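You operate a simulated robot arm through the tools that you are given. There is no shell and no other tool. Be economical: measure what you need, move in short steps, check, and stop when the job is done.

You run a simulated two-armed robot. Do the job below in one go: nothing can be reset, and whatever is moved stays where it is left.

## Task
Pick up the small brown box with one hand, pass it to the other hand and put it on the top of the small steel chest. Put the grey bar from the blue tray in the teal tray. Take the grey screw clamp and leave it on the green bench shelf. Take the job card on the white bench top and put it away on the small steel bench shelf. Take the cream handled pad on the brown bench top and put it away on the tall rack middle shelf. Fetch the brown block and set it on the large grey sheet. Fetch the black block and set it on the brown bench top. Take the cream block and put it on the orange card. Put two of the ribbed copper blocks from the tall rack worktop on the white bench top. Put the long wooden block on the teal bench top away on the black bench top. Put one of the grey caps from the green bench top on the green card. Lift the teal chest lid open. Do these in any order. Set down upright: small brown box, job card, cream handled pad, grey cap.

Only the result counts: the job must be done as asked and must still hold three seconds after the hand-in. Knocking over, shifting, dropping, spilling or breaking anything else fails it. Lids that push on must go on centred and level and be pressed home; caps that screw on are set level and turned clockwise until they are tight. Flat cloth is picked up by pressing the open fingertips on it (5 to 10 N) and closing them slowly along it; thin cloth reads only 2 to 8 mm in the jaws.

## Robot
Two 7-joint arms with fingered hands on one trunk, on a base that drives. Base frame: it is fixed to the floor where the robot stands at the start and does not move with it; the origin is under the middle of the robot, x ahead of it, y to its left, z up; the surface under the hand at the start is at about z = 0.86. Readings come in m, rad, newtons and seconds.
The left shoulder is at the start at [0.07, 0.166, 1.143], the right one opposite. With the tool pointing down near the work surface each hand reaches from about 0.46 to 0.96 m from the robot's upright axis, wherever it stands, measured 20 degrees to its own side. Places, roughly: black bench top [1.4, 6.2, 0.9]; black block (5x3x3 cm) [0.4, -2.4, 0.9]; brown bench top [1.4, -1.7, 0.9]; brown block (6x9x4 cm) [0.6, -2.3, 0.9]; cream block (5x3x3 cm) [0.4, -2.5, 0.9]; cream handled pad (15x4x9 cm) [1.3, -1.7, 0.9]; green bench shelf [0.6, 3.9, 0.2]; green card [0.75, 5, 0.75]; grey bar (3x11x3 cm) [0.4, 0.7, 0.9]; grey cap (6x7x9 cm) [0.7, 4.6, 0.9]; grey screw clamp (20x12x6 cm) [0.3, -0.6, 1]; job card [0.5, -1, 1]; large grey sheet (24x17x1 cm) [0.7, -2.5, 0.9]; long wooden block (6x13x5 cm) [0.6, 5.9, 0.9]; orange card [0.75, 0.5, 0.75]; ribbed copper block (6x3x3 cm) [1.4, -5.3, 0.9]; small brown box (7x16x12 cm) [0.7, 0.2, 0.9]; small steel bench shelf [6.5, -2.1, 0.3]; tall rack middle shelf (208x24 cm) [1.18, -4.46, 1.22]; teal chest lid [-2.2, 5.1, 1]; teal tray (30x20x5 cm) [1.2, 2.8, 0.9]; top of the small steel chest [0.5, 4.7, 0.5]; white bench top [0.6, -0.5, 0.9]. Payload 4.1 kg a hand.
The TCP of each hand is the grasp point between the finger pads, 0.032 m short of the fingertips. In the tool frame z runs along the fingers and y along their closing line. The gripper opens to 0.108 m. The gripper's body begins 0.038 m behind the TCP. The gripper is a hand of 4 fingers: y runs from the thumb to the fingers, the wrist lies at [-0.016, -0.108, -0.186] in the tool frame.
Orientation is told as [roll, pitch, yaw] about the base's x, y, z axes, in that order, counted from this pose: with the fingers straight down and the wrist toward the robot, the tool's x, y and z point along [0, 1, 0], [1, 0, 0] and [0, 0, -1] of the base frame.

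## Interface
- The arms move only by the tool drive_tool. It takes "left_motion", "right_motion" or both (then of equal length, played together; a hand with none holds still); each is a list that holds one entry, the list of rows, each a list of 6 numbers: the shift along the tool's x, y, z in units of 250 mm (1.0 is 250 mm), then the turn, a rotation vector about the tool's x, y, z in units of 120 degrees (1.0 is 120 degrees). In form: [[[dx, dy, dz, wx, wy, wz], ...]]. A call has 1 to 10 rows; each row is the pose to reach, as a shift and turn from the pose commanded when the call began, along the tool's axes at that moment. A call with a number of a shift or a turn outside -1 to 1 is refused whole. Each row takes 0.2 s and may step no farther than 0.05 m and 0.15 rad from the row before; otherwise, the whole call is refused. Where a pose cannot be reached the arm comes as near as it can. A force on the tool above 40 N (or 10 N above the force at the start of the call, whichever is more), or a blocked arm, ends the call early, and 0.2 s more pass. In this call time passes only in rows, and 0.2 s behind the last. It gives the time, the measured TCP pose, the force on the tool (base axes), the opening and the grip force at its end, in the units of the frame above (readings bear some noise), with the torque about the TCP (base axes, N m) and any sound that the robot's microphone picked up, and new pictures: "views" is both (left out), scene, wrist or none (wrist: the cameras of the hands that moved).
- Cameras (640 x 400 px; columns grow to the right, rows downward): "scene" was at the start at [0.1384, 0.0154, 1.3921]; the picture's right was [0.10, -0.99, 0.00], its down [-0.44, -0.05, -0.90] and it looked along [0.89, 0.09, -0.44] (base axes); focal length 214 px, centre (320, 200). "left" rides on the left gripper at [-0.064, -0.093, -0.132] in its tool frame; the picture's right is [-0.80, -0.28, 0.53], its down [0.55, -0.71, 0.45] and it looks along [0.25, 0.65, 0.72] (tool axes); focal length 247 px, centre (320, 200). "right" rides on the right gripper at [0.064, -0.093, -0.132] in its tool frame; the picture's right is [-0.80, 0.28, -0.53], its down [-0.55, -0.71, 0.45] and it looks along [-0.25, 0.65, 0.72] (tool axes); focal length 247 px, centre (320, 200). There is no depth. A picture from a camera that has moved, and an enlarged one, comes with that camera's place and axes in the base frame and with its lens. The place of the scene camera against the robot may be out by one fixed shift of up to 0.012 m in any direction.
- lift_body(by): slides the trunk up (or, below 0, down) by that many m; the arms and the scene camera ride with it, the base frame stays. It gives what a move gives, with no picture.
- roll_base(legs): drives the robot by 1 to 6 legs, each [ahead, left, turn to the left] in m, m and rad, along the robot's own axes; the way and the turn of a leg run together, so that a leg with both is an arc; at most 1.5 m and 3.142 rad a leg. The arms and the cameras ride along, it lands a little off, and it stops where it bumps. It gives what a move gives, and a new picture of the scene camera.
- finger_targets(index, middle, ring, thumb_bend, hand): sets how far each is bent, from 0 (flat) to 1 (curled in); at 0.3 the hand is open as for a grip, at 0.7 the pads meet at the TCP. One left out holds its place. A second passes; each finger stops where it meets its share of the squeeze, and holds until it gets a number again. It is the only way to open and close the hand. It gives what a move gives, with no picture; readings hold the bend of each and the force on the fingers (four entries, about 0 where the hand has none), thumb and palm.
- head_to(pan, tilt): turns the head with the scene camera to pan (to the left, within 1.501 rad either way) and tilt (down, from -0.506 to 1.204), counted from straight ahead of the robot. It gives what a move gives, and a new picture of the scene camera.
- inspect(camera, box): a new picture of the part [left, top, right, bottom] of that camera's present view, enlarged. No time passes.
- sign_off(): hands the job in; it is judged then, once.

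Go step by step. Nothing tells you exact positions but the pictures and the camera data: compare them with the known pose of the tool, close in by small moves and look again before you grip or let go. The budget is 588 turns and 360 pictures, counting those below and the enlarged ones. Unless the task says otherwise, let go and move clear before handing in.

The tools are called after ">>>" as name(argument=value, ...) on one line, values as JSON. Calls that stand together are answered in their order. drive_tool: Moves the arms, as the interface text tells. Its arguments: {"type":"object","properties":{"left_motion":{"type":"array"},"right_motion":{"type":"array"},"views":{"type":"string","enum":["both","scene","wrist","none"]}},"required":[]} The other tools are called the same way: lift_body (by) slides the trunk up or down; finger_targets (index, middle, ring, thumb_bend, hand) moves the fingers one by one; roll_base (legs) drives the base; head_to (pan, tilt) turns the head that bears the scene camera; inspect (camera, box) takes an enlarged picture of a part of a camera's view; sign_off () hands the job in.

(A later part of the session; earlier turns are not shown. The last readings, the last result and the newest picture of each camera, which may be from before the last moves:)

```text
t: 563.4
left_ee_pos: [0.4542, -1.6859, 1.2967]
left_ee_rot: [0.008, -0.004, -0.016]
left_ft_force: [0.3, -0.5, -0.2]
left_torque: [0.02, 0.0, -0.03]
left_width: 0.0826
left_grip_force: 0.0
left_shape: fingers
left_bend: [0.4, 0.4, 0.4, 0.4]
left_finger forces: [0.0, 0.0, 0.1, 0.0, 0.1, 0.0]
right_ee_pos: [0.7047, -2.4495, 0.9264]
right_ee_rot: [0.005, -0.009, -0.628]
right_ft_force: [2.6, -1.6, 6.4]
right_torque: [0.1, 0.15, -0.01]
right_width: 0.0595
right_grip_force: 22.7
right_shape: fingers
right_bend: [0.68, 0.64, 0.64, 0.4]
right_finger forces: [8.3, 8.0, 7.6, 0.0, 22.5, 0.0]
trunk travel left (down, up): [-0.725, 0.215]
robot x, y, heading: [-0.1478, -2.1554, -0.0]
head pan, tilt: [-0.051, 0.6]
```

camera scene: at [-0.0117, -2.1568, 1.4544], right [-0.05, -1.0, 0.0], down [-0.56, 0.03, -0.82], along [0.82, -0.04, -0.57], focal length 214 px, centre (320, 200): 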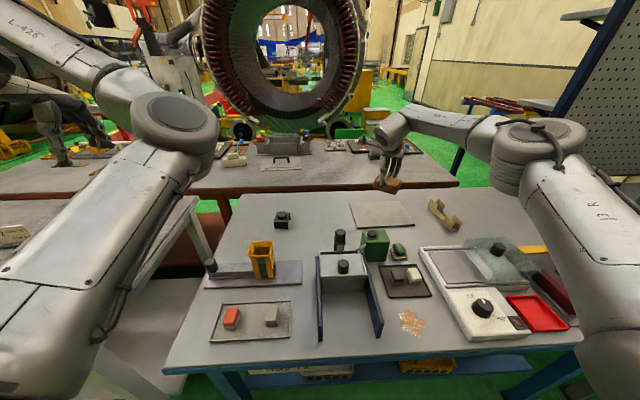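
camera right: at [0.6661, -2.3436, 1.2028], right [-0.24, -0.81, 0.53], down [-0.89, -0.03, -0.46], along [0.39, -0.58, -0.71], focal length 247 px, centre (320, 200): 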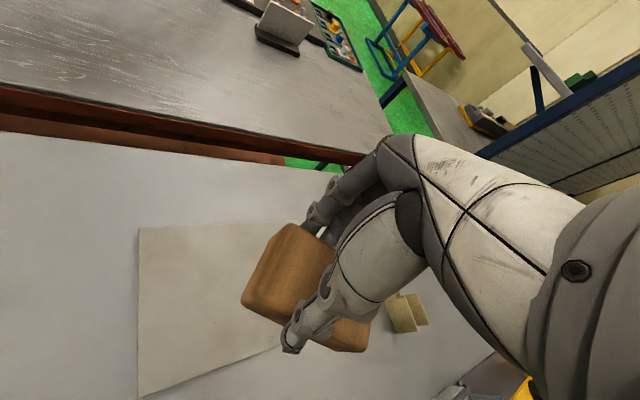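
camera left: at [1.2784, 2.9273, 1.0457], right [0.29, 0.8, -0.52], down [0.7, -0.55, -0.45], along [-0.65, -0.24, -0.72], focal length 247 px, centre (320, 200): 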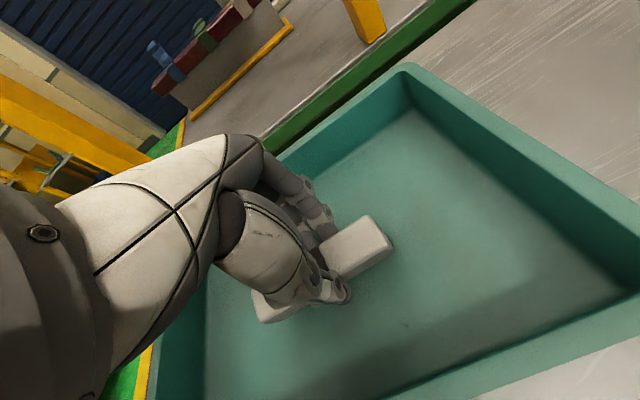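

>>> finger_targets(hand="right", index=0.5, middle=0.48, ring=0.48, thumb_bend=0.3)

>>> drive_tool(right_motion=[[[0, 0, -0.06, 0, 0, 0], [0, 0, -0.16, 0, 0, 0], [0, 0, -0.32, 0, 0, 0], [0, 0, -0.48, 0, 0, 0], [0, 0, -0.64, 0, 0, 0]]], views="wrist")

```text
t: 564.4
left_ee_pos: [0.4552, -1.6867, 1.2958]
left_ee_rot: [0.008, -0.005, -0.016]
left_ft_force: [0.1, 0.3, 0.4]
left_torque: [0.0, -0.04, -0.01]
left_width: 0.0826
left_grip_force: 0.0
left_shape: fingers
left_bend: [0.4, 0.4, 0.4, 0.4]
left_finger forces: [0.0, 0.1, 0.0, 0.0, 0.0, 0.0]
right_ee_pos: [0.7066, -2.4495, 0.9242]
right_ee_rot: [0.003, -0.009, -0.627]
right_ft_force: [-0.1, -1.1, -0.1]
right_torque: [-0.01, -0.02, 0.02]
right_width: 0.082
right_grip_force: 0.1
right_shape: fingers
right_bend: [0.5, 0.48, 0.48, 0.3]
right_finger forces: [0.0, 0.0, 0.1, 0.0, 0.1, 0.0]
trunk travel left (down, up): [-0.725, 0.215]
robot x, y, heading: [-0.1486, -2.1576, -0.004]
head pan, tilt: [-0.051, 0.6]
```

```text
t: 565.5
left_ee_pos: [0.4554, -1.6845, 1.2956]
left_ee_rot: [0.007, -0.003, -0.016]
left_ft_force: [-0.5, -0.5, 0.7]
left_torque: [-0.02, -0.03, -0.01]
left_width: 0.0824
left_grip_force: 0.0
left_shape: fingers
left_bend: [0.4, 0.4, 0.4, 0.4]
left_finger forces: [0.1, 0.0, 0.0, 0.0, 0.1, 0.1]
right_ee_pos: [0.7021, -2.4494, 1.0848]
right_ee_rot: [0.004, -0.009, -0.627]
right_ft_force: [-0.9, 0.1, 0.8]
right_torque: [-0.02, 0.02, -0.01]
right_width: 0.082
right_grip_force: 0.0
right_shape: fingers
right_bend: [0.5, 0.48, 0.48, 0.3]
right_finger forces: [0.1, 0.1, 0.0, 0.1, 0.0, 0.0]
trunk travel left (down, up): [-0.725, 0.215]
robot x, y, heading: [-0.1504, -2.1558, -0.004]
head pan, tilt: [-0.051, 0.6]
camera right: at [0.6646, -2.3426, 1.2143], right [-0.24, -0.81, 0.53], down [-0.89, -0.03, -0.46], along [0.39, -0.58, -0.71], focal length 247 px, centre (320, 200)
```

right: 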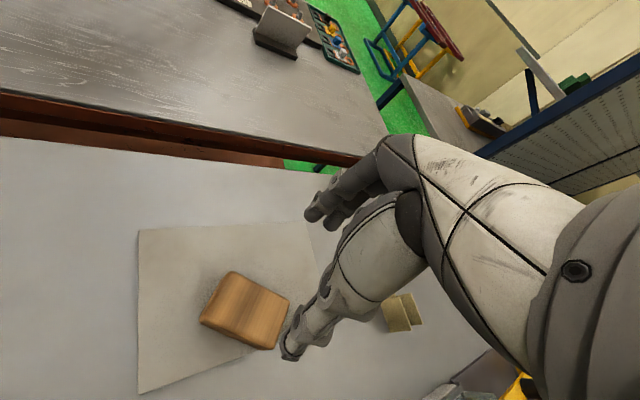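

The brown block lies on the sheet. Before going on, I look to the right to understand access to the brown bench and the rack.

>>> head_to(pan=-0.9, tilt=0.35)

>>> head_to(pan=-0.35, tilt=0.4)

```text
t: 566.7
left_ee_pos: [0.4556, -1.6865, 1.2957]
left_ee_rot: [0.007, -0.003, -0.016]
left_ft_force: [-0.4, -0.3, -0.5]
left_torque: [-0.02, 0.03, 0.02]
left_width: 0.0823
left_grip_force: 0.1
left_shape: fingers
left_bend: [0.4, 0.4, 0.4, 0.4]
left_finger forces: [0.0, 0.0, 0.0, 0.0, 0.1, 0.0]
right_ee_pos: [0.7027, -2.451, 1.0832]
right_ee_rot: [0.002, -0.009, -0.626]
right_ft_force: [0.2, -0.2, 0.5]
right_torque: [0.01, -0.01, 0.02]
right_width: 0.0818
right_grip_force: 0.0
right_shape: fingers
right_bend: [0.5, 0.48, 0.48, 0.3]
right_finger forces: [0.1, 0.1, 0.0, 0.0, 0.1, 0.0]
trunk travel left (down, up): [-0.725, 0.215]
robot x, y, heading: [-0.1492, -2.1528, -0.001]
head pan, tilt: [-0.901, 0.351]
camera scene: at [-0.0422, -2.2238, 1.4772], right [-0.78, -0.62, 0.0], down [-0.21, 0.27, -0.94], along [0.58, -0.74, -0.34], focal length 214 px, centre (320, 200)
```

scene: 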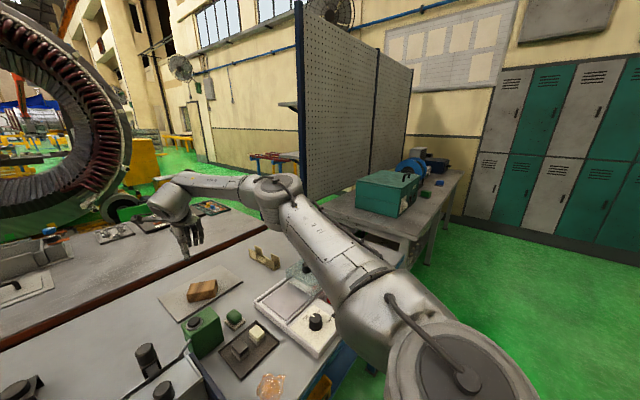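

```text
t: 567.7
left_ee_pos: [0.4557, -1.6856, 1.2966]
left_ee_rot: [0.007, -0.003, -0.015]
left_ft_force: [-0.3, 0.9, 0.9]
left_torque: [-0.01, 0.01, 0.01]
left_width: 0.0824
left_grip_force: 0.0
left_shape: fingers
left_bend: [0.4, 0.4, 0.4, 0.4]
left_finger forces: [0.0, 0.0, 0.0, 0.0, 0.0, 0.0]
right_ee_pos: [0.7032, -2.4505, 1.0835]
right_ee_rot: [0.005, -0.009, -0.628]
right_ft_force: [-0.3, 0.0, -0.4]
right_torque: [0.05, -0.01, -0.02]
right_width: 0.0822
right_grip_force: 0.1
right_shape: fingers
right_bend: [0.5, 0.48, 0.48, 0.3]
right_finger forces: [0.1, 0.0, 0.0, 0.1, 0.0, 0.0]
trunk travel left (down, up): [-0.725, 0.215]
robot x, y, heading: [-0.1476, -2.1597, -0.007]
head pan, tilt: [-0.351, 0.4]
camera scene: at [-0.013, -2.1829, 1.4727], right [-0.35, -0.94, 0.0], down [-0.37, 0.13, -0.92], along [0.86, -0.32, -0.39], focal length 214 px, centre (320, 200)
```

scene: 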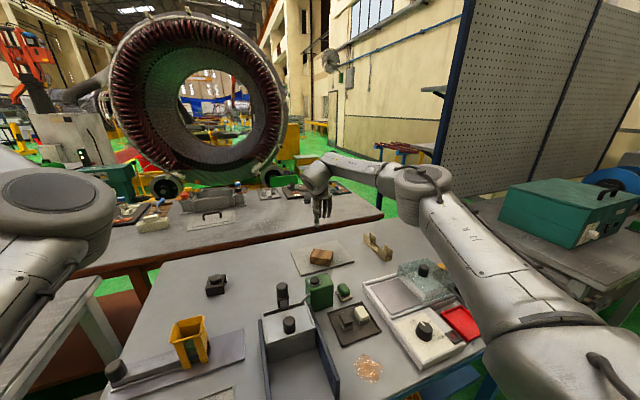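

Understood: the rack and brown bench are served from the far aisle. First I collect the black block (right) and the cream block (left). Moving the right hand back over the small plate.

>>> drive_tool(right_motion=[[[-0.055, -0.1, -0.03, 0, 0, -0.05], [-0.11, -0.2, -0.06, 0, 0, -0.1], [-0.165, -0.3, -0.06, 0, 0, -0.15], [-0.22, -0.4, -0.06, 0, 0, -0.2], [-0.28, -0.5, -0.06, 0, 0, -0.25], [-0.33, -0.6, -0.06, 0, 0, -0.3]]], views="none")

>>> drive_tool(right_motion=[[[0, -0.15, 0, 0, 0, 0], [0, -0.3, 0, 0, 0, 0], [0, -0.45, 0, 0, 0, 0], [0.02, -0.56, 0, 0, 0, 0]]], views="wrist")

```text
t: 569.1
left_ee_pos: [0.4541, -1.6855, 1.2965]
left_ee_rot: [0.007, -0.004, -0.017]
left_ft_force: [0.2, -0.4, 0.0]
left_torque: [0.01, -0.01, 0.03]
left_width: 0.0825
left_grip_force: 0.1
left_shape: fingers
left_bend: [0.4, 0.4, 0.4, 0.4]
left_finger forces: [0.0, 0.1, 0.0, 0.1, 0.0, 0.0]
right_ee_pos: [0.5325, -2.4295, 1.0975]
right_ee_rot: [0.001, -0.01, 0.003]
right_ft_force: [-0.3, -0.1, -0.3]
right_torque: [-0.01, 0.0, -0.03]
right_width: 0.0819
right_grip_force: 0.2
right_shape: fingers
right_bend: [0.5, 0.48, 0.48, 0.3]
right_finger forces: [0.0, 0.0, 0.0, 0.0, 0.0, 0.1]
trunk travel left (down, up): [-0.725, 0.215]
robot x, y, heading: [-0.1486, -2.1597, -0.001]
head pan, tilt: [-0.351, 0.4]
```

```text
t: 570.1
left_ee_pos: [0.4551, -1.6863, 1.2969]
left_ee_rot: [0.006, -0.002, -0.015]
left_ft_force: [1.2, 0.2, 0.4]
left_torque: [0.03, -0.02, 0.0]
left_width: 0.0823
left_grip_force: 0.1
left_shape: fingers
left_bend: [0.4, 0.4, 0.4, 0.4]
left_finger forces: [0.0, 0.0, 0.0, 0.1, 0.1, 0.0]
right_ee_pos: [0.3932, -2.4227, 1.0986]
right_ee_rot: [-0.002, -0.011, 0.001]
right_ft_force: [0.4, -0.4, -0.2]
right_torque: [0.0, 0.01, -0.01]
right_width: 0.082
right_grip_force: 0.1
right_shape: fingers
right_bend: [0.5, 0.48, 0.48, 0.3]
right_finger forces: [0.0, 0.0, 0.0, 0.0, 0.1, 0.1]
trunk travel left (down, up): [-0.725, 0.215]
robot x, y, heading: [-0.1465, -2.159, -0.002]
head pan, tilt: [-0.351, 0.4]
camera right: at [0.2997, -2.3587, 1.2268], right [0.28, -0.8, 0.54], down [-0.7, -0.55, -0.45], along [0.66, -0.25, -0.71], focal length 247 px, centre (320, 200)
```

right: 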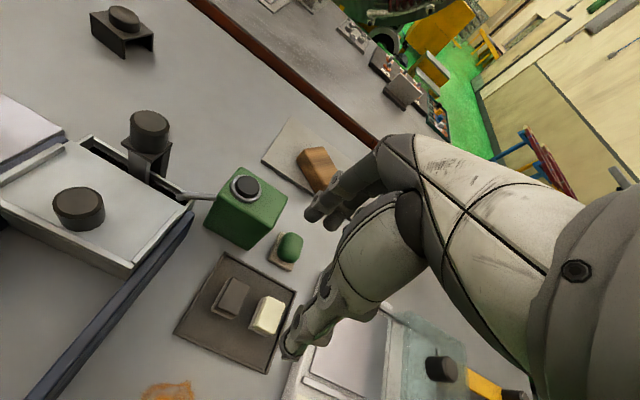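

>>> finger_targets(hand="right", index=0.45, middle=0.45, ring=0.45, thumb_bend=0.45)

>>> drive_tool(right_motion=[[[0.04, -0.014, 0.1, 0, 0, 0], [0.07, -0.028, 0.25, 0, 0, 0], [0.07, -0.028, 0.4, 0, 0, 0], [0.07, -0.028, 0.55, 0, 0, 0]]], views="wrist")

```text
t: 571.1
left_ee_pos: [0.4552, -1.6859, 1.2969]
left_ee_rot: [0.008, -0.004, -0.016]
left_ft_force: [-0.2, -0.6, -0.4]
left_torque: [0.0, 0.0, -0.01]
left_width: 0.0826
left_grip_force: 0.0
left_shape: fingers
left_bend: [0.4, 0.4, 0.4, 0.4]
left_finger forces: [0.1, 0.1, 0.0, 0.0, 0.0, 0.0]
right_ee_pos: [0.3943, -2.4235, 1.0971]
right_ee_rot: [-0.003, -0.008, 0.002]
right_ft_force: [-0.4, -0.6, 0.1]
right_torque: [-0.01, 0.0, 0.0]
right_width: 0.0694
right_grip_force: 0.1
right_shape: fingers
right_bend: [0.45, 0.45, 0.45, 0.45]
right_finger forces: [0.0, 0.1, 0.0, 0.1, 0.1, 0.0]
trunk travel left (down, up): [-0.725, 0.215]
robot x, y, heading: [-0.1457, -2.1573, 0.0]
head pan, tilt: [-0.351, 0.4]
```

```text
t: 572.1
left_ee_pos: [0.4559, -1.6858, 1.2956]
left_ee_rot: [0.007, -0.002, -0.016]
left_ft_force: [-0.6, -0.6, 0.5]
left_torque: [-0.02, 0.01, -0.05]
left_width: 0.0824
left_grip_force: 0.0
left_shape: fingers
left_bend: [0.4, 0.4, 0.4, 0.4]
left_finger forces: [0.1, 0.1, 0.0, 0.1, 0.0, 0.1]
right_ee_pos: [0.3885, -2.4068, 0.9581]
right_ee_rot: [-0.001, -0.009, 0.0]
right_ft_force: [0.5, -0.2, -0.8]
right_torque: [-0.01, 0.05, -0.04]
right_width: 0.0691
right_grip_force: 0.0
right_shape: fingers
right_bend: [0.45, 0.45, 0.45, 0.45]
right_finger forces: [0.0, 0.1, 0.0, 0.0, 0.1, 0.0]
trunk travel left (down, up): [-0.725, 0.215]
robot x, y, heading: [-0.1447, -2.1534, -0.002]
head pan, tilt: [-0.351, 0.4]
camera right: at [0.2961, -2.3426, 1.0874], right [0.28, -0.8, 0.54], down [-0.7, -0.55, -0.45], along [0.66, -0.25, -0.71], focal length 247 px, centre (320, 200)
```

right: 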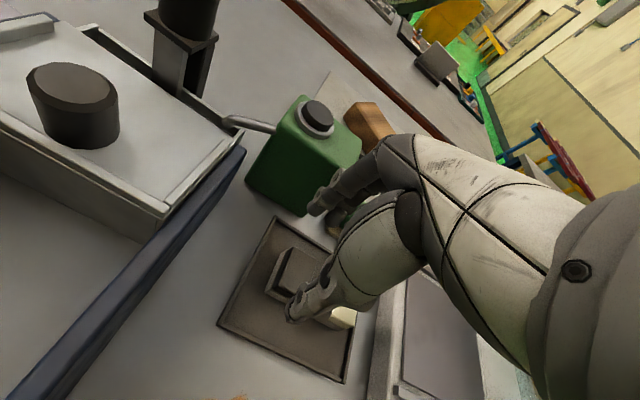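

>>> drive_tool(right_motion=[[[0, -0.012, 0.06, 0, 0, 0], [0, -0.012, 0.11, 0, 0, 0], [0, -0.012, 0.145, 0, 0, 0]]], views="none")

```text
t: 572.9
left_ee_pos: [0.4542, -1.6846, 1.2956]
left_ee_rot: [0.007, -0.004, -0.016]
left_ft_force: [0.1, 0.5, -0.8]
left_torque: [-0.02, 0.0, 0.02]
left_width: 0.0826
left_grip_force: 0.0
left_shape: fingers
left_bend: [0.4, 0.4, 0.4, 0.4]
left_finger forces: [0.0, 0.0, 0.1, 0.0, 0.0, 0.0]
right_ee_pos: [0.3857, -2.4061, 0.9212]
right_ee_rot: [-0.001, -0.008, 0.002]
right_ft_force: [-0.2, -0.2, -1.0]
right_torque: [-0.03, 0.01, -0.02]
right_width: 0.0691
right_grip_force: 0.0
right_shape: fingers
right_bend: [0.45, 0.45, 0.45, 0.45]
right_finger forces: [0.1, 0.0, 0.0, 0.0, 0.0, 0.0]
trunk travel left (down, up): [-0.725, 0.215]
robot x, y, heading: [-0.1466, -2.1553, -0.004]
head pan, tilt: [-0.351, 0.4]
```

>>> finger_targets(hand="right", index=0.72, middle=0.72, ring=0.72, thumb_bend=0.72)

>>> drive_tool(right_motion=[[[0, 0, -0.04, 0, 0, 0], [0, 0, -0.15, 0, 0, 0], [0, 0, -0.3, 0, 0, 0], [0, 0, -0.48, 0, 0, 0], [0, 0, -0.66, 0, 0, 0]]], views="wrist")

```text
t: 573.9
left_ee_pos: [0.4555, -1.6846, 1.2968]
left_ee_rot: [0.006, -0.004, -0.016]
left_ft_force: [0.7, 0.0, 0.5]
left_torque: [-0.02, 0.01, -0.02]
left_width: 0.0822
left_grip_force: 0.0
left_shape: fingers
left_bend: [0.4, 0.4, 0.4, 0.4]
left_finger forces: [0.1, 0.0, 0.0, 0.1, 0.1, 0.0]
right_ee_pos: [0.3859, -2.4059, 0.9224]
right_ee_rot: [-0.003, -0.009, 0.002]
right_ft_force: [1.6, 1.0, 3.8]
right_torque: [-0.14, -0.02, 0.02]
right_width: 0.0232
right_grip_force: 20.3
right_shape: fingers
right_bend: [0.72, 0.62, 0.64, 0.56]
right_finger forces: [0.9, 8.8, 15.0, 0.0, 16.3, 0.0]
trunk travel left (down, up): [-0.725, 0.215]
robot x, y, heading: [-0.145, -2.1565, -0.001]
head pan, tilt: [-0.351, 0.4]
```

```text
t: 575.1
left_ee_pos: [0.4556, -1.6857, 1.2959]
left_ee_rot: [0.004, -0.003, -0.015]
left_ft_force: [0.1, -0.4, -1.0]
left_torque: [0.01, -0.02, 0.0]
left_width: 0.0825
left_grip_force: 0.1
left_shape: fingers
left_bend: [0.4, 0.4, 0.4, 0.4]
left_finger forces: [0.0, 0.0, 0.0, 0.0, 0.0, 0.1]
right_ee_pos: [0.385, -2.4047, 1.0891]
right_ee_rot: [-0.003, -0.008, 0.002]
right_ft_force: [-0.2, 0.4, -0.3]
right_torque: [0.01, 0.0, 0.0]
right_width: 0.0232
right_grip_force: 17.3
right_shape: fingers
right_bend: [0.72, 0.62, 0.64, 0.56]
right_finger forces: [1.3, 9.0, 8.2, 0.0, 16.3, 0.0]
trunk travel left (down, up): [-0.725, 0.215]
robot x, y, heading: [-0.1484, -2.1578, -0.003]
head pan, tilt: [-0.351, 0.4]
camera right: at [0.2919, -2.339, 1.2176], right [0.28, -0.8, 0.54], down [-0.7, -0.55, -0.45], along [0.66, -0.25, -0.71], focal length 247 px, centre (320, 200)
```

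right: 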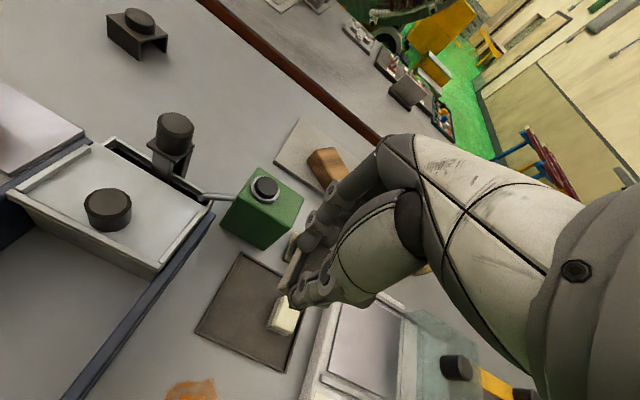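

Black block held. I raise it and shift the robot 0.5 m right to take the cream block with the left hand.

>>> drive_tool(right_motion=[[[-0.05, 0, -0.15, 0, 0, 0], [-0.1, 0, -0.3, 0, 0, 0], [-0.15, 0, -0.45, 0, 0, 0], [-0.2, 0, -0.6, 0, 0, 0], [-0.25, 0.0, -0.72, 0, 0, 0]]], views="none")

>>> roll_base(legs=[[-0.05, -0.5, 0]])

>>> finger_targets(hand="left", index=0.45, middle=0.45, ring=0.45, thumb_bend=0.45)

>>> drive_tool(left_motion=[[[-0.12, -0.02, 0.04, 0, 0, 0], [-0.24, -0.04, 0.08, 0, 0, 0], [-0.36, -0.06, 0.12, 0, 0, 0], [-0.48, -0.08, 0.16, 0, 0, 0], [-0.6, -0.1, 0.2, 0, 0, 0], [-0.72, -0.12, 0.24, 0, 0, 0], [-0.84, -0.14, 0.28, 0, 0, 0], [-0.96, -0.16, 0.32, 0, 0, 0]]], views="both")

```text
t: 576.3
left_ee_pos: [0.4545, -1.6849, 1.2956]
left_ee_rot: [0.007, -0.003, -0.014]
left_ft_force: [0.8, -0.8, -0.3]
left_torque: [-0.02, 0.01, 0.01]
left_width: 0.0822
left_grip_force: 0.0
left_shape: fingers
left_bend: [0.4, 0.4, 0.4, 0.4]
left_finger forces: [0.0, 0.0, 0.0, 0.0, 0.1, 0.0]
right_ee_pos: [0.3833, -2.4687, 1.2692]
right_ee_rot: [-0.002, -0.01, 0.001]
right_ft_force: [0.7, -0.2, -1.0]
right_torque: [0.03, 0.0, 0.01]
right_width: 0.0233
right_grip_force: 16.7
right_shape: fingers
right_bend: [0.72, 0.62, 0.64, 0.56]
right_finger forces: [1.2, 9.1, 7.8, 0.0, 16.2, 0.1]
trunk travel left (down, up): [-0.725, 0.215]
robot x, y, heading: [-0.1468, -2.1585, -0.002]
head pan, tilt: [-0.351, 0.4]
```

```text
t: 579.2
left_ee_pos: [0.4027, -2.1785, 1.296]
left_ee_rot: [0.007, -0.004, -0.007]
left_ft_force: [0.1, -0.7, -0.1]
left_torque: [0.01, 0.01, 0.01]
left_width: 0.0824
left_grip_force: 0.1
left_shape: fingers
left_bend: [0.4, 0.4, 0.4, 0.4]
left_finger forces: [0.0, 0.0, 0.0, 0.0, 0.0, 0.0]
right_ee_pos: [0.3387, -2.9616, 1.2691]
right_ee_rot: [-0.003, -0.008, 0.009]
right_ft_force: [-0.3, 0.2, -0.8]
right_torque: [-0.02, -0.01, -0.01]
right_width: 0.0233
right_grip_force: 17.2
right_shape: fingers
right_bend: [0.72, 0.62, 0.64, 0.56]
right_finger forces: [1.2, 9.1, 7.8, 0.0, 16.2, 0.1]
trunk travel left (down, up): [-0.725, 0.215]
robot x, y, heading: [-0.1975, -2.6576, 0.007]
head pan, tilt: [-0.351, 0.4]
camera scene: at [-0.0608, -2.6793, 1.4727], right [-0.34, -0.94, 0.0], down [-0.37, 0.13, -0.92], along [0.87, -0.31, -0.39], focal length 214 px, centre (320, 200)
```

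scene: 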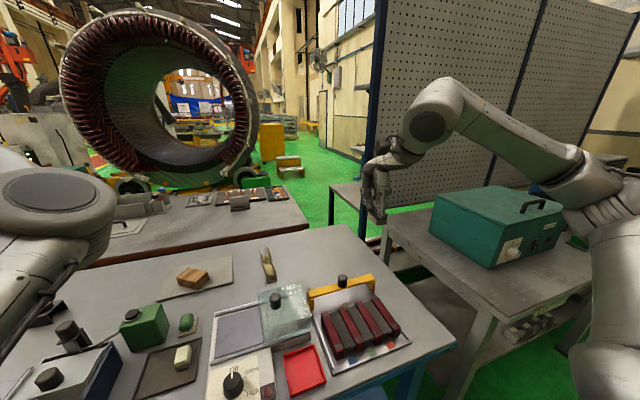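

```text
t: 580.2
left_ee_pos: [0.4032, -2.1787, 1.2943]
left_ee_rot: [0.006, -0.003, -0.006]
left_ft_force: [0.2, -0.4, 0.6]
left_torque: [-0.02, -0.02, -0.01]
left_width: 0.0695
left_grip_force: 0.1
left_shape: fingers
left_bend: [0.45, 0.45, 0.45, 0.45]
left_finger forces: [0.0, 0.0, 0.0, 0.1, 0.1, 0.0]
right_ee_pos: [0.3394, -2.9619, 1.2699]
right_ee_rot: [-0.002, -0.009, 0.012]
right_ft_force: [-0.2, 0.0, -0.6]
right_torque: [0.02, 0.01, -0.01]
right_width: 0.0232
right_grip_force: 17.1
right_shape: fingers
right_bend: [0.72, 0.62, 0.64, 0.56]
right_finger forces: [1.2, 9.1, 7.8, 0.0, 16.2, 0.0]
trunk travel left (down, up): [-0.725, 0.215]
robot x, y, heading: [-0.1935, -2.6555, 0.005]
head pan, tilt: [-0.351, 0.4]
```

```text
t: 582.0
left_ee_pos: [0.3674, -2.3933, 1.2242]
left_ee_rot: [0.001, -0.014, 0.017]
left_ft_force: [-0.2, 0.9, 0.2]
left_torque: [0.02, 0.0, -0.02]
left_width: 0.0696
left_grip_force: 0.1
left_shape: fingers
left_bend: [0.45, 0.45, 0.45, 0.45]
left_finger forces: [0.0, 0.0, 0.0, 0.0, 0.0, 0.0]
left hand out of reach, approached as far as the arm can: row 8
right_ee_pos: [0.3391, -2.9606, 1.2701]
right_ee_rot: [-0.003, -0.009, 0.011]
right_ft_force: [-0.3, 0.8, -0.4]
right_torque: [0.02, 0.01, -0.02]
right_width: 0.0232
right_grip_force: 16.8
right_shape: fingers
right_bend: [0.72, 0.62, 0.64, 0.56]
right_finger forces: [1.2, 9.1, 7.6, 0.0, 16.3, 0.0]
trunk travel left (down, up): [-0.725, 0.215]
robot x, y, heading: [-0.1954, -2.6554, 0.006]
head pan, tilt: [-0.351, 0.4]
camera scene: at [-0.0607, -2.6792, 1.4727], right [-0.34, -0.94, 0.0], down [-0.37, 0.13, -0.92], along [0.87, -0.31, -0.39], focal length 214 px, centre (320, 200)
camera left: at [0.2736, -2.4583, 1.3537], right [-0.26, -0.8, -0.54], down [-0.71, 0.54, -0.46], along [0.65, 0.26, -0.71], focal length 247 px, centre (320, 200)
```

scene: 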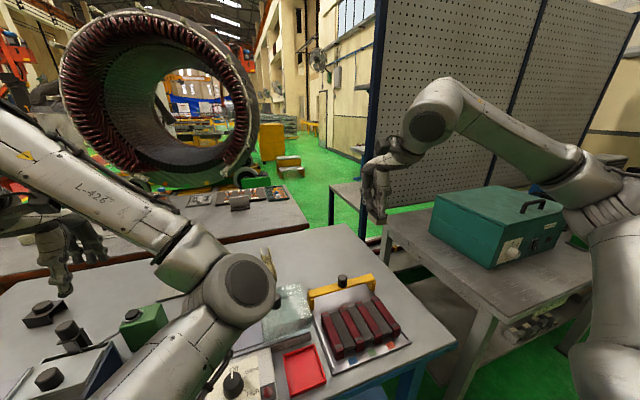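
left: 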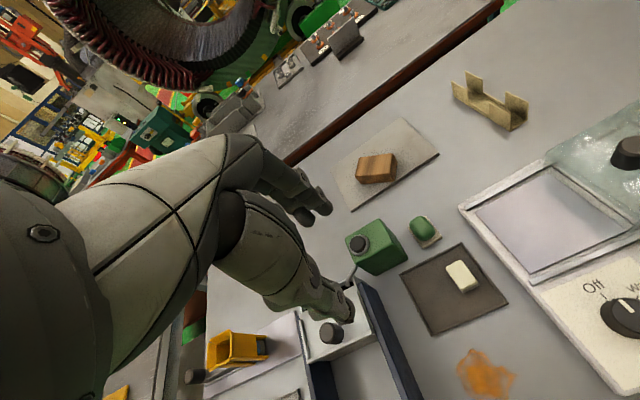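

The inward-elbow posture limits the left arm, so I shift the base 8 cm right (1.5 cm forward) instead.

>>> roll_base(legs=[[0.015, -0.08, -0.006]])

>>> drive_tool(left_motion=[[[0, 0, 0.15, 0, 0, 0], [0, 0, 0.3, 0, 0, 0], [0, 0, 0.45, 0, 0, 0], [0, 0, 0.6, 0, 0, 0]]], views="both")

```text
t: 583.1
left_ee_pos: [0.3819, -2.4758, 1.2224]
left_ee_rot: [0.006, -0.008, 0.011]
left_ft_force: [0.5, 0.2, 0.5]
left_torque: [0.02, -0.01, 0.0]
left_width: 0.0695
left_grip_force: 0.0
left_shape: fingers
left_bend: [0.45, 0.45, 0.45, 0.45]
left_finger forces: [0.0, 0.0, 0.1, 0.1, 0.0, 0.1]
right_ee_pos: [0.3515, -3.0432, 1.2696]
right_ee_rot: [-0.002, -0.01, 0.005]
right_ft_force: [0.1, -1.1, -1.5]
right_torque: [0.02, -0.01, -0.02]
right_width: 0.0232
right_grip_force: 16.7
right_shape: fingers
right_bend: [0.72, 0.62, 0.64, 0.56]
right_finger forces: [1.2, 9.1, 7.7, 0.0, 16.2, 0.1]
trunk travel left (down, up): [-0.725, 0.215]
robot x, y, heading: [-0.1819, -2.7353, -0.003]
head pan, tilt: [-0.351, 0.4]
camera scene: at [-0.0459, -2.7599, 1.4727], right [-0.34, -0.94, 0.0], down [-0.37, 0.13, -0.92], along [0.87, -0.31, -0.39], focal length 214 px, centre (320, 200)
```

scene: 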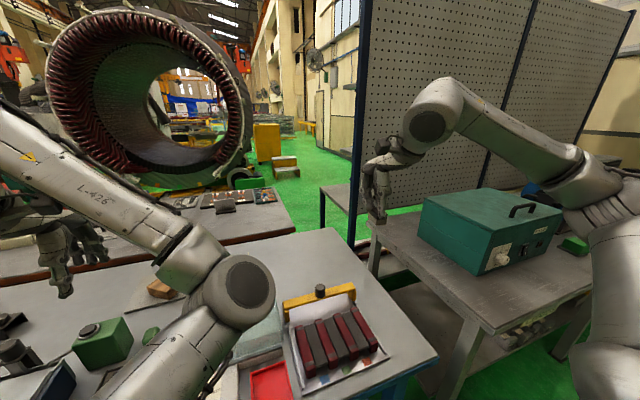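

```text
t: 584.3
left_ee_pos: [0.3913, -2.4309, 1.0925]
left_ee_rot: [0.041, -0.051, 0.08]
left_ft_force: [-0.4, 0.4, 0.1]
left_torque: [0.01, -0.02, 0.0]
left_width: 0.0698
left_grip_force: 0.1
left_shape: fingers
left_bend: [0.45, 0.45, 0.45, 0.45]
left_finger forces: [0.1, 0.0, 0.0, 0.1, 0.0, 0.1]
left hand out of reach, approached as far as the arm can: row 2, 3, 4
right_ee_pos: [0.3516, -3.0458, 1.2691]
right_ee_rot: [0.001, -0.008, 0.006]
right_ft_force: [0.4, 0.1, -1.0]
right_torque: [0.05, -0.01, -0.01]
right_width: 0.0233
right_grip_force: 17.3
right_shape: fingers
right_bend: [0.72, 0.62, 0.64, 0.56]
right_finger forces: [1.2, 9.1, 7.6, 0.1, 16.2, 0.0]
trunk travel left (down, up): [-0.725, 0.215]
robot x, y, heading: [-0.1817, -2.7335, 0.001]
head pan, tilt: [-0.351, 0.4]
stopped in row 4 (left hand): the arm was blocked; the commanded pose is now the measured one
camera scene: at [-0.0459, -2.762, 1.4727], right [-0.34, -0.94, 0.0], down [-0.37, 0.13, -0.92], along [0.87, -0.31, -0.39], focal length 214 px, centre (320, 200)
camera left: at [0.2987, -2.508, 1.2165], right [-0.19, -0.79, -0.58], down [-0.73, 0.51, -0.46], along [0.66, 0.33, -0.67], focal length 247 px, centre (320, 200)
```

scene: 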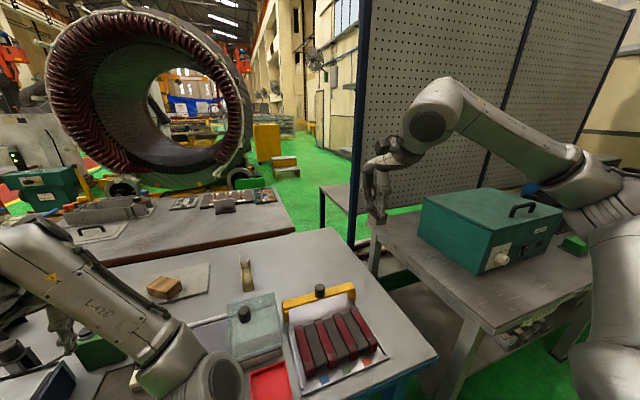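
left: 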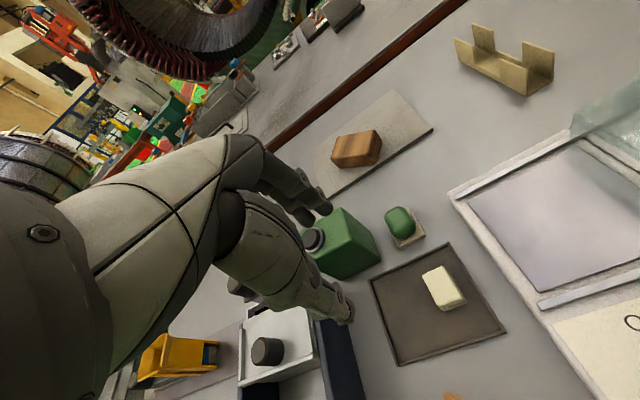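

The inward elbow is coming down against the items. I raise the left hand again and back the robot away to re-posture that arm.

>>> drive_tool(left_motion=[[[0, 0, -0.1, 0, 0, 0], [0, 0, -0.2, 0, 0, 0], [0, 0, -0.35, 0, 0, 0], [0, 0, -0.5, 0, 0, 0], [0, 0, -0.65, 0, 0, 0], [0, 0, -0.8, 0, 0, 0]]], views="scene")

```text
t: 585.7
left_ee_pos: [0.3806, -2.4404, 1.2929]
left_ee_rot: [0.038, -0.049, 0.076]
left_ft_force: [0.4, 0.1, 0.3]
left_torque: [-0.04, -0.02, -0.02]
left_width: 0.0695
left_grip_force: 0.0
left_shape: fingers
left_bend: [0.45, 0.45, 0.45, 0.45]
left_finger forces: [0.0, 0.0, 0.0, 0.0, 0.1, 0.1]
right_ee_pos: [0.3521, -3.045, 1.2702]
right_ee_rot: [-0.003, -0.01, 0.006]
right_ft_force: [0.0, -0.5, -0.9]
right_torque: [0.02, -0.02, -0.01]
right_width: 0.0232
right_grip_force: 17.1
right_shape: fingers
right_bend: [0.72, 0.62, 0.64, 0.56]
right_finger forces: [1.3, 9.2, 7.6, 0.1, 16.2, 0.0]
trunk travel left (down, up): [-0.725, 0.215]
robot x, y, heading: [-0.1807, -2.7318, 0.001]
head pan, tilt: [-0.351, 0.4]
camera scene: at [-0.0468, -2.7607, 1.4727], right [-0.34, -0.94, 0.0], down [-0.37, 0.13, -0.92], along [0.87, -0.31, -0.39], focal length 214 px, centre (320, 200)
```

scene: 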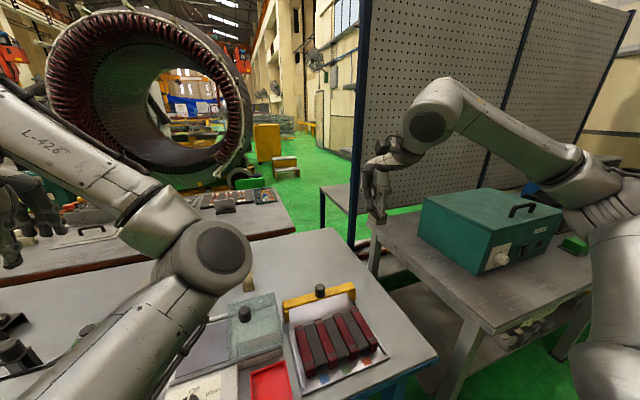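

>>> roll_base(legs=[[-0.55, 0, 0]])

>>> drive_tool(left_motion=[[[0.04, -0.02, 0, 0, 0, 0.06], [0.08, -0.04, 0, 0, 0, 0.12], [0.12, -0.06, 0, 0, 0, 0.18], [0.16, -0.08, 0, 0, 0, 0.24], [0.2, -0.1, 0, 0, 0, 0.3], [0.24, -0.12, 0, 0, 0, 0.36], [0.28, -0.14, 0, 0, 0, 0.42], [0.32, -0.16, 0, 0, 0, 0.48], [0.34, -0.18, 0, 0, 0, 0.54]]], views="none")

>>> drive_tool(left_motion=[[[-0.05, -0.03, -0.12, 0, 0, 0], [-0.1, -0.06, -0.24, 0, 0, 0], [-0.15, -0.09, -0.36, 0, 0, 0], [-0.2, -0.12, -0.48, 0, 0, 0], [-0.25, -0.15, -0.6, 0, 0, 0], [-0.3, -0.18, -0.72, 0, 0, 0], [-0.35, -0.21, -0.84, 0, 0, 0], [-0.4, -0.24, -0.96, 0, 0, 0]]], views="scene")

```text
t: 588.9
left_ee_pos: [-0.1681, -2.4452, 1.2907]
left_ee_rot: [0.039, -0.048, 0.07]
left_ft_force: [-0.2, 1.1, 0.2]
left_torque: [0.0, 0.04, -0.02]
left_width: 0.0692
left_grip_force: 0.1
left_shape: fingers
left_bend: [0.45, 0.45, 0.45, 0.45]
left_finger forces: [0.0, 0.0, 0.0, 0.1, 0.0, 0.0]
right_ee_pos: [-0.2031, -3.0482, 1.2687]
right_ee_rot: [-0.001, -0.008, -0.004]
right_ft_force: [0.2, -0.1, -1.7]
right_torque: [0.02, 0.0, 0.01]
right_width: 0.023
right_grip_force: 16.9
right_shape: fingers
right_bend: [0.72, 0.62, 0.64, 0.56]
right_finger forces: [1.2, 9.3, 7.7, 0.0, 16.1, 0.0]
trunk travel left (down, up): [-0.725, 0.215]
robot x, y, heading: [-0.7308, -2.7325, -0.004]
head pan, tilt: [-0.351, 0.4]
camera scene: at [-0.5987, -2.7606, 1.4726], right [-0.35, -0.94, 0.0], down [-0.37, 0.14, -0.92], along [0.86, -0.32, -0.39], focal length 214 px, centre (320, 200)
```

scene: 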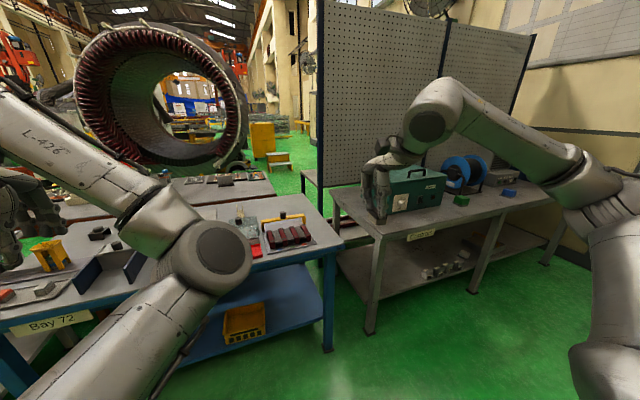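

```text
t: 590.9
left_ee_pos: [-0.2178, -2.3632, 1.293]
left_ee_rot: [0.06, 0.013, -1.065]
left_ft_force: [0.1, 0.2, -0.5]
left_torque: [-0.01, -0.01, 0.03]
left_width: 0.0695
left_grip_force: 0.2
left_shape: fingers
left_bend: [0.45, 0.45, 0.45, 0.45]
left_finger forces: [0.1, 0.0, 0.0, 0.1, 0.0, 0.0]
right_ee_pos: [-0.2025, -3.0467, 1.2709]
right_ee_rot: [-0.002, -0.008, -0.004]
right_ft_force: [0.1, -0.5, -0.2]
right_torque: [0.01, -0.01, 0.0]
right_width: 0.0231
right_grip_force: 17.1
right_shape: fingers
right_bend: [0.72, 0.62, 0.64, 0.56]
right_finger forces: [1.0, 9.2, 7.5, 0.0, 16.2, 0.0]
trunk travel left (down, up): [-0.725, 0.215]
robot x, y, heading: [-0.7324, -2.7332, -0.005]
head pan, tilt: [-0.351, 0.4]
```

```text
t: 592.7
left_ee_pos: [-0.35, -2.3691, 1.5283]
left_ee_rot: [0.062, 0.012, -1.062]
left_ft_force: [0.8, 0.1, 0.4]
left_torque: [0.0, -0.05, 0.0]
left_width: 0.0695
left_grip_force: 0.0
left_shape: fingers
left_bend: [0.45, 0.45, 0.45, 0.45]
left_finger forces: [0.1, 0.0, 0.0, 0.1, 0.0, 0.0]
right_ee_pos: [-0.206, -3.0476, 1.2706]
right_ee_rot: [-0.002, -0.009, -0.002]
right_ft_force: [-0.8, -0.7, -0.3]
right_torque: [-0.03, -0.04, 0.03]
right_width: 0.0231
right_grip_force: 17.0
right_shape: fingers
right_bend: [0.72, 0.62, 0.65, 0.56]
right_finger forces: [1.1, 9.3, 7.5, 0.1, 16.2, 0.0]
trunk travel left (down, up): [-0.725, 0.215]
robot x, y, heading: [-0.7358, -2.7325, -0.007]
head pan, tilt: [-0.351, 0.4]
camera scene: at [-0.6018, -2.7602, 1.4729], right [-0.35, -0.94, 0.0], down [-0.36, 0.14, -0.92], along [0.86, -0.32, -0.39], focal length 214 px, centre (320, 200)
```

scene: 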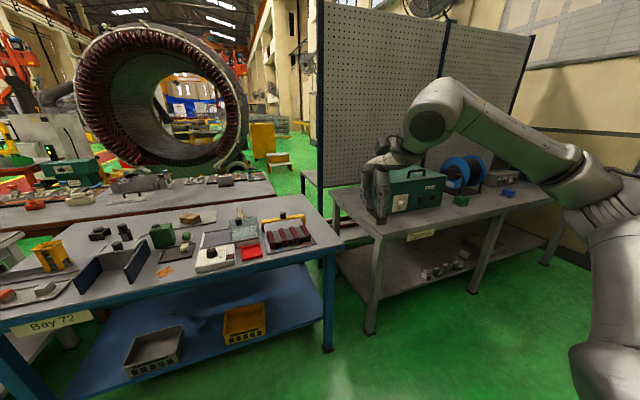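

The left elbow is out again. I now bring that hand forward first at height, then down, then turn it — checking the posture.

>>> drive_tool(left_motion=[[[0.11, 0.06, 0, 0, 0, 0], [0.22, 0.12, 0, 0, 0, 0], [0.33, 0.18, 0, 0, 0, 0], [0.44, 0.24, 0, 0, 0, 0], [0.55, 0.31, 0, 0, 0, 0], [0.66, 0.37, 0, 0, 0, 0], [0.77, 0.43, 0, 0, 0, 0], [0.87, 0.48, 0, 0, 0, 0]]], views="none")

>>> head_to(pan=0.5, tilt=0.4)

```text
t: 594.5
left_ee_pos: [-0.1184, -2.3703, 1.5368]
left_ee_rot: [0.061, 0.013, -1.059]
left_ft_force: [0.2, -0.1, 0.1]
left_torque: [0.01, 0.01, 0.02]
left_width: 0.0696
left_grip_force: 0.1
left_shape: fingers
left_bend: [0.45, 0.45, 0.45, 0.45]
left_finger forces: [0.0, 0.0, 0.1, 0.0, 0.0, 0.1]
left hand out of reach, approached as far as the arm can: row 8
right_ee_pos: [-0.2041, -3.0478, 1.2684]
right_ee_rot: [-0.002, -0.008, -0.004]
right_ft_force: [-0.3, 0.7, 0.0]
right_torque: [0.03, -0.01, 0.0]
right_width: 0.0234
right_grip_force: 17.1
right_shape: fingers
right_bend: [0.72, 0.62, 0.65, 0.56]
right_finger forces: [1.1, 9.1, 7.5, 0.1, 16.2, 0.0]
trunk travel left (down, up): [-0.725, 0.215]
robot x, y, heading: [-0.7315, -2.7318, -0.007]
head pan, tilt: [-0.351, 0.4]
```

```text
t: 595.6
left_ee_pos: [-0.1178, -2.3699, 1.5376]
left_ee_rot: [0.059, 0.012, -1.06]
left_ft_force: [0.1, -0.4, 0.1]
left_torque: [-0.02, -0.03, -0.01]
left_width: 0.0693
left_grip_force: 0.0
left_shape: fingers
left_bend: [0.45, 0.45, 0.45, 0.45]
left_finger forces: [0.0, 0.0, 0.0, 0.0, 0.0, 0.1]
right_ee_pos: [-0.2041, -3.049, 1.2702]
right_ee_rot: [-0.002, -0.009, -0.004]
right_ft_force: [-0.2, 0.1, -0.9]
right_torque: [-0.02, -0.02, -0.02]
right_width: 0.0234
right_grip_force: 16.7
right_shape: fingers
right_bend: [0.72, 0.62, 0.65, 0.56]
right_finger forces: [1.0, 9.2, 7.4, 0.0, 16.2, 0.0]
trunk travel left (down, up): [-0.725, 0.215]
robot x, y, heading: [-0.734, -2.7312, -0.002]
head pan, tilt: [0.499, 0.4]
camera scene: at [-0.6044, -2.6843, 1.4727], right [0.47, -0.88, 0.0], down [-0.34, -0.18, -0.92], along [0.81, 0.43, -0.39], focal length 214 px, centre (320, 200)
```

scene: 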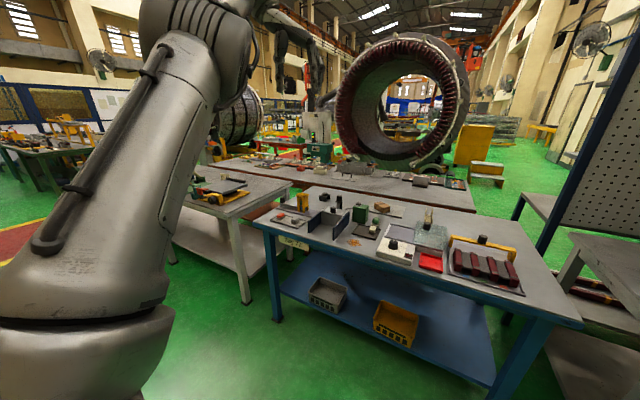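

>>> drive_tool(left_motion=[[[0.03, -0.05, 0.1, 0, 0, 0], [0.06, -0.1, 0.2, 0, 0, 0], [0.09, -0.15, 0.3, 0, 0, 0], [0.12, -0.2, 0.4, 0, 0, 0], [0.15, -0.25, 0.5, 0, 0, 0], [0.15, -0.3, 0.6, 0, 0, 0], [0.15, -0.35, 0.7, 0, 0, 0], [0.15, -0.4, 0.8, 0, 0, 0], [0.15, -0.45, 0.9, 0, 0, 0]]], views="scene")

```text
t: 597.6
left_ee_pos: [-0.129, -2.2405, 1.3123]
left_ee_rot: [0.059, 0.015, -1.061]
left_ft_force: [0.3, 0.1, 0.0]
left_torque: [-0.03, 0.03, -0.03]
left_width: 0.0692
left_grip_force: 0.0
left_shape: fingers
left_bend: [0.45, 0.45, 0.45, 0.45]
left_finger forces: [0.0, 0.0, 0.1, 0.1, 0.0, 0.0]
right_ee_pos: [-0.2023, -3.0471, 1.2704]
right_ee_rot: [-0.004, -0.01, -0.003]
right_ft_force: [1.4, -0.5, 0.1]
right_torque: [-0.03, 0.04, -0.01]
right_width: 0.0232
right_grip_force: 16.7
right_shape: fingers
right_bend: [0.72, 0.62, 0.65, 0.56]
right_finger forces: [1.1, 9.2, 7.4, 0.1, 16.2, 0.0]
trunk travel left (down, up): [-0.725, 0.215]
robot x, y, heading: [-0.7347, -2.7355, -0.005]
head pan, tilt: [0.499, 0.4]
camera scene: at [-0.6036, -2.683, 1.4726], right [0.47, -0.88, 0.0], down [-0.34, -0.18, -0.92], along [0.81, 0.44, -0.39], focal length 214 px, centre (320, 200)
```

scene: 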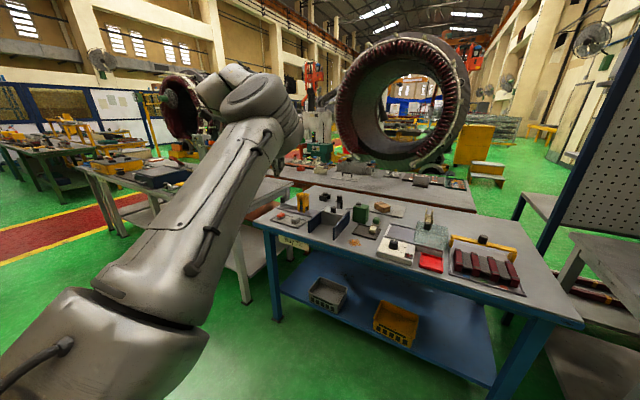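

I try turning the hand the opposite way (+1.4 yaw), which should favour the outward elbow.

>>> drive_tool(left_motion=[[[-0.015, 0.08, 0, 0, 0, -0.06], [-0.03, 0.16, 0, 0, 0, -0.12], [-0.045, 0.24, 0, 0, 0, -0.18], [-0.06, 0.32, 0, 0, 0, -0.24], [-0.075, 0.4, 0, 0, 0, -0.3], [-0.09, 0.48, 0, 0, 0, -0.36], [-0.105, 0.56, 0, 0, 0, -0.43], [-0.12, 0.62, 0, 0, 0, -0.5]]], views="none")

>>> drive_tool(left_motion=[[[0, 0.06, 0, 0, 0, -0.065], [0, 0.12, 0, 0, 0, -0.13], [0, 0.18, 0, 0, 0, -0.195], [0, 0.24, 0, 0, 0, -0.26], [0, 0.3, 0, 0, 0, -0.325], [0, 0.36, 0, 0, 0, -0.39], [0, 0.42, 0, 0, 0, -0.455], [0, 0.48, 0, 0, 0, -0.52], [0, 0.54, 0, 0, 0, -0.585], [0, 0.6, 0, 0, 0, -0.65]]], views="scene")

```text
t: 599.5
left_ee_pos: [-0.0796, -2.3933, 1.3116]
left_ee_rot: [0.041, -0.045, -0.012]
left_ft_force: [0.2, -0.8, -0.2]
left_torque: [0.01, 0.01, 0.03]
left_width: 0.0692
left_grip_force: 0.1
left_shape: fingers
left_bend: [0.45, 0.45, 0.45, 0.45]
left_finger forces: [0.0, 0.0, 0.1, 0.1, 0.0, 0.1]
right_ee_pos: [-0.2039, -3.0486, 1.2694]
right_ee_rot: [-0.001, -0.008, -0.003]
right_ft_force: [-0.5, -0.6, -0.5]
right_torque: [0.01, -0.01, -0.01]
right_width: 0.0231
right_grip_force: 17.3
right_shape: fingers
right_bend: [0.72, 0.62, 0.65, 0.56]
right_finger forces: [1.1, 9.4, 7.3, 0.0, 16.2, 0.0]
trunk travel left (down, up): [-0.725, 0.215]
robot x, y, heading: [-0.7337, -2.7367, -0.009]
head pan, tilt: [0.499, 0.4]
```

```text
t: 601.6
left_ee_pos: [0.0693, -2.3946, 1.3177]
left_ee_rot: [-0.036, -0.05, 1.35]
left_ft_force: [-0.2, -0.7, -0.2]
left_torque: [-0.01, 0.0, 0.04]
left_width: 0.0692
left_grip_force: 0.1
left_shape: fingers
left_bend: [0.45, 0.45, 0.45, 0.45]
left_finger forces: [0.1, 0.0, 0.0, 0.0, 0.0, 0.0]
right_ee_pos: [-0.2039, -3.0487, 1.2703]
right_ee_rot: [-0.002, -0.009, -0.003]
right_ft_force: [-0.1, 0.3, -0.5]
right_torque: [-0.04, 0.02, 0.0]
right_width: 0.0229
right_grip_force: 16.8
right_shape: fingers
right_bend: [0.72, 0.62, 0.65, 0.56]
right_finger forces: [1.1, 9.3, 7.4, 0.1, 16.2, 0.0]
trunk travel left (down, up): [-0.725, 0.215]
robot x, y, heading: [-0.7347, -2.7362, -0.008]
head pan, tilt: [0.499, 0.4]
camera scene: at [-0.6048, -2.6838, 1.4726], right [0.47, -0.88, 0.0], down [-0.34, -0.18, -0.92], along [0.81, 0.44, -0.39], focal length 214 px, centre (320, 200)
```

scene: 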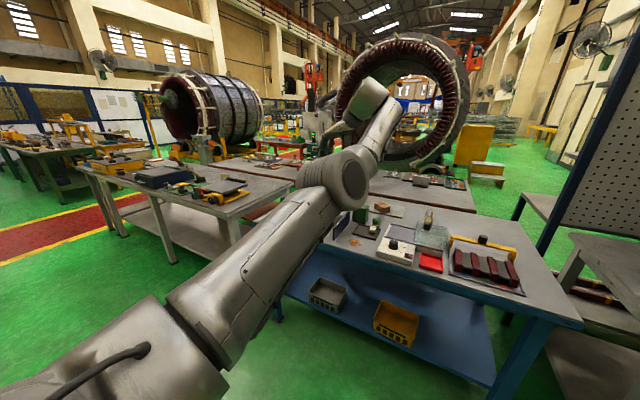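

>>> drive_tool(left_motion=[[[0.085, -0.08, 0, 0, 0, 0], [0.17, -0.16, 0, 0, 0, 0], [0.255, -0.24, 0, 0, 0, 0], [0.34, -0.32, 0, 0, 0, 0], [0.425, -0.4, 0, 0, 0, 0], [0.51, -0.48, 0, 0, 0, 0], [0.595, -0.56, 0, 0, 0, 0], [0.676, -0.64, 0, 0, 0, 0]]], views="scene")

```text
t: 603.5
left_ee_pos: [-0.1299, -2.5132, 1.3055]
left_ee_rot: [-0.035, -0.051, 1.347]
left_ft_force: [0.0, -0.3, 0.0]
left_torque: [0.01, -0.01, 0.0]
left_width: 0.0696
left_grip_force: 0.1
left_shape: fingers
left_bend: [0.45, 0.45, 0.45, 0.45]
left_finger forces: [0.0, 0.0, 0.1, 0.0, 0.0, 0.1]
right_ee_pos: [-0.2054, -3.0485, 1.2684]
right_ee_rot: [-0.001, -0.012, -0.003]
right_ft_force: [0.0, -0.1, -0.5]
right_torque: [-0.01, 0.0, 0.0]
right_width: 0.0232
right_grip_force: 17.5
right_shape: fingers
right_bend: [0.72, 0.62, 0.65, 0.56]
right_finger forces: [1.1, 9.3, 7.2, 0.0, 16.3, 0.0]
trunk travel left (down, up): [-0.725, 0.215]
robot x, y, heading: [-0.7359, -2.729, -0.003]
head pan, tilt: [0.499, 0.4]
camera scene: at [-0.6054, -2.6852, 1.4728], right [0.47, -0.88, 0.0], down [-0.34, -0.18, -0.92], along [0.81, 0.44, -0.39], focal length 214 px, centre (320, 200)
```

scene: 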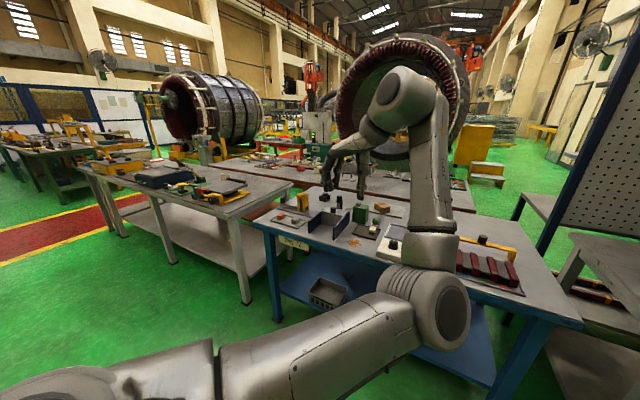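

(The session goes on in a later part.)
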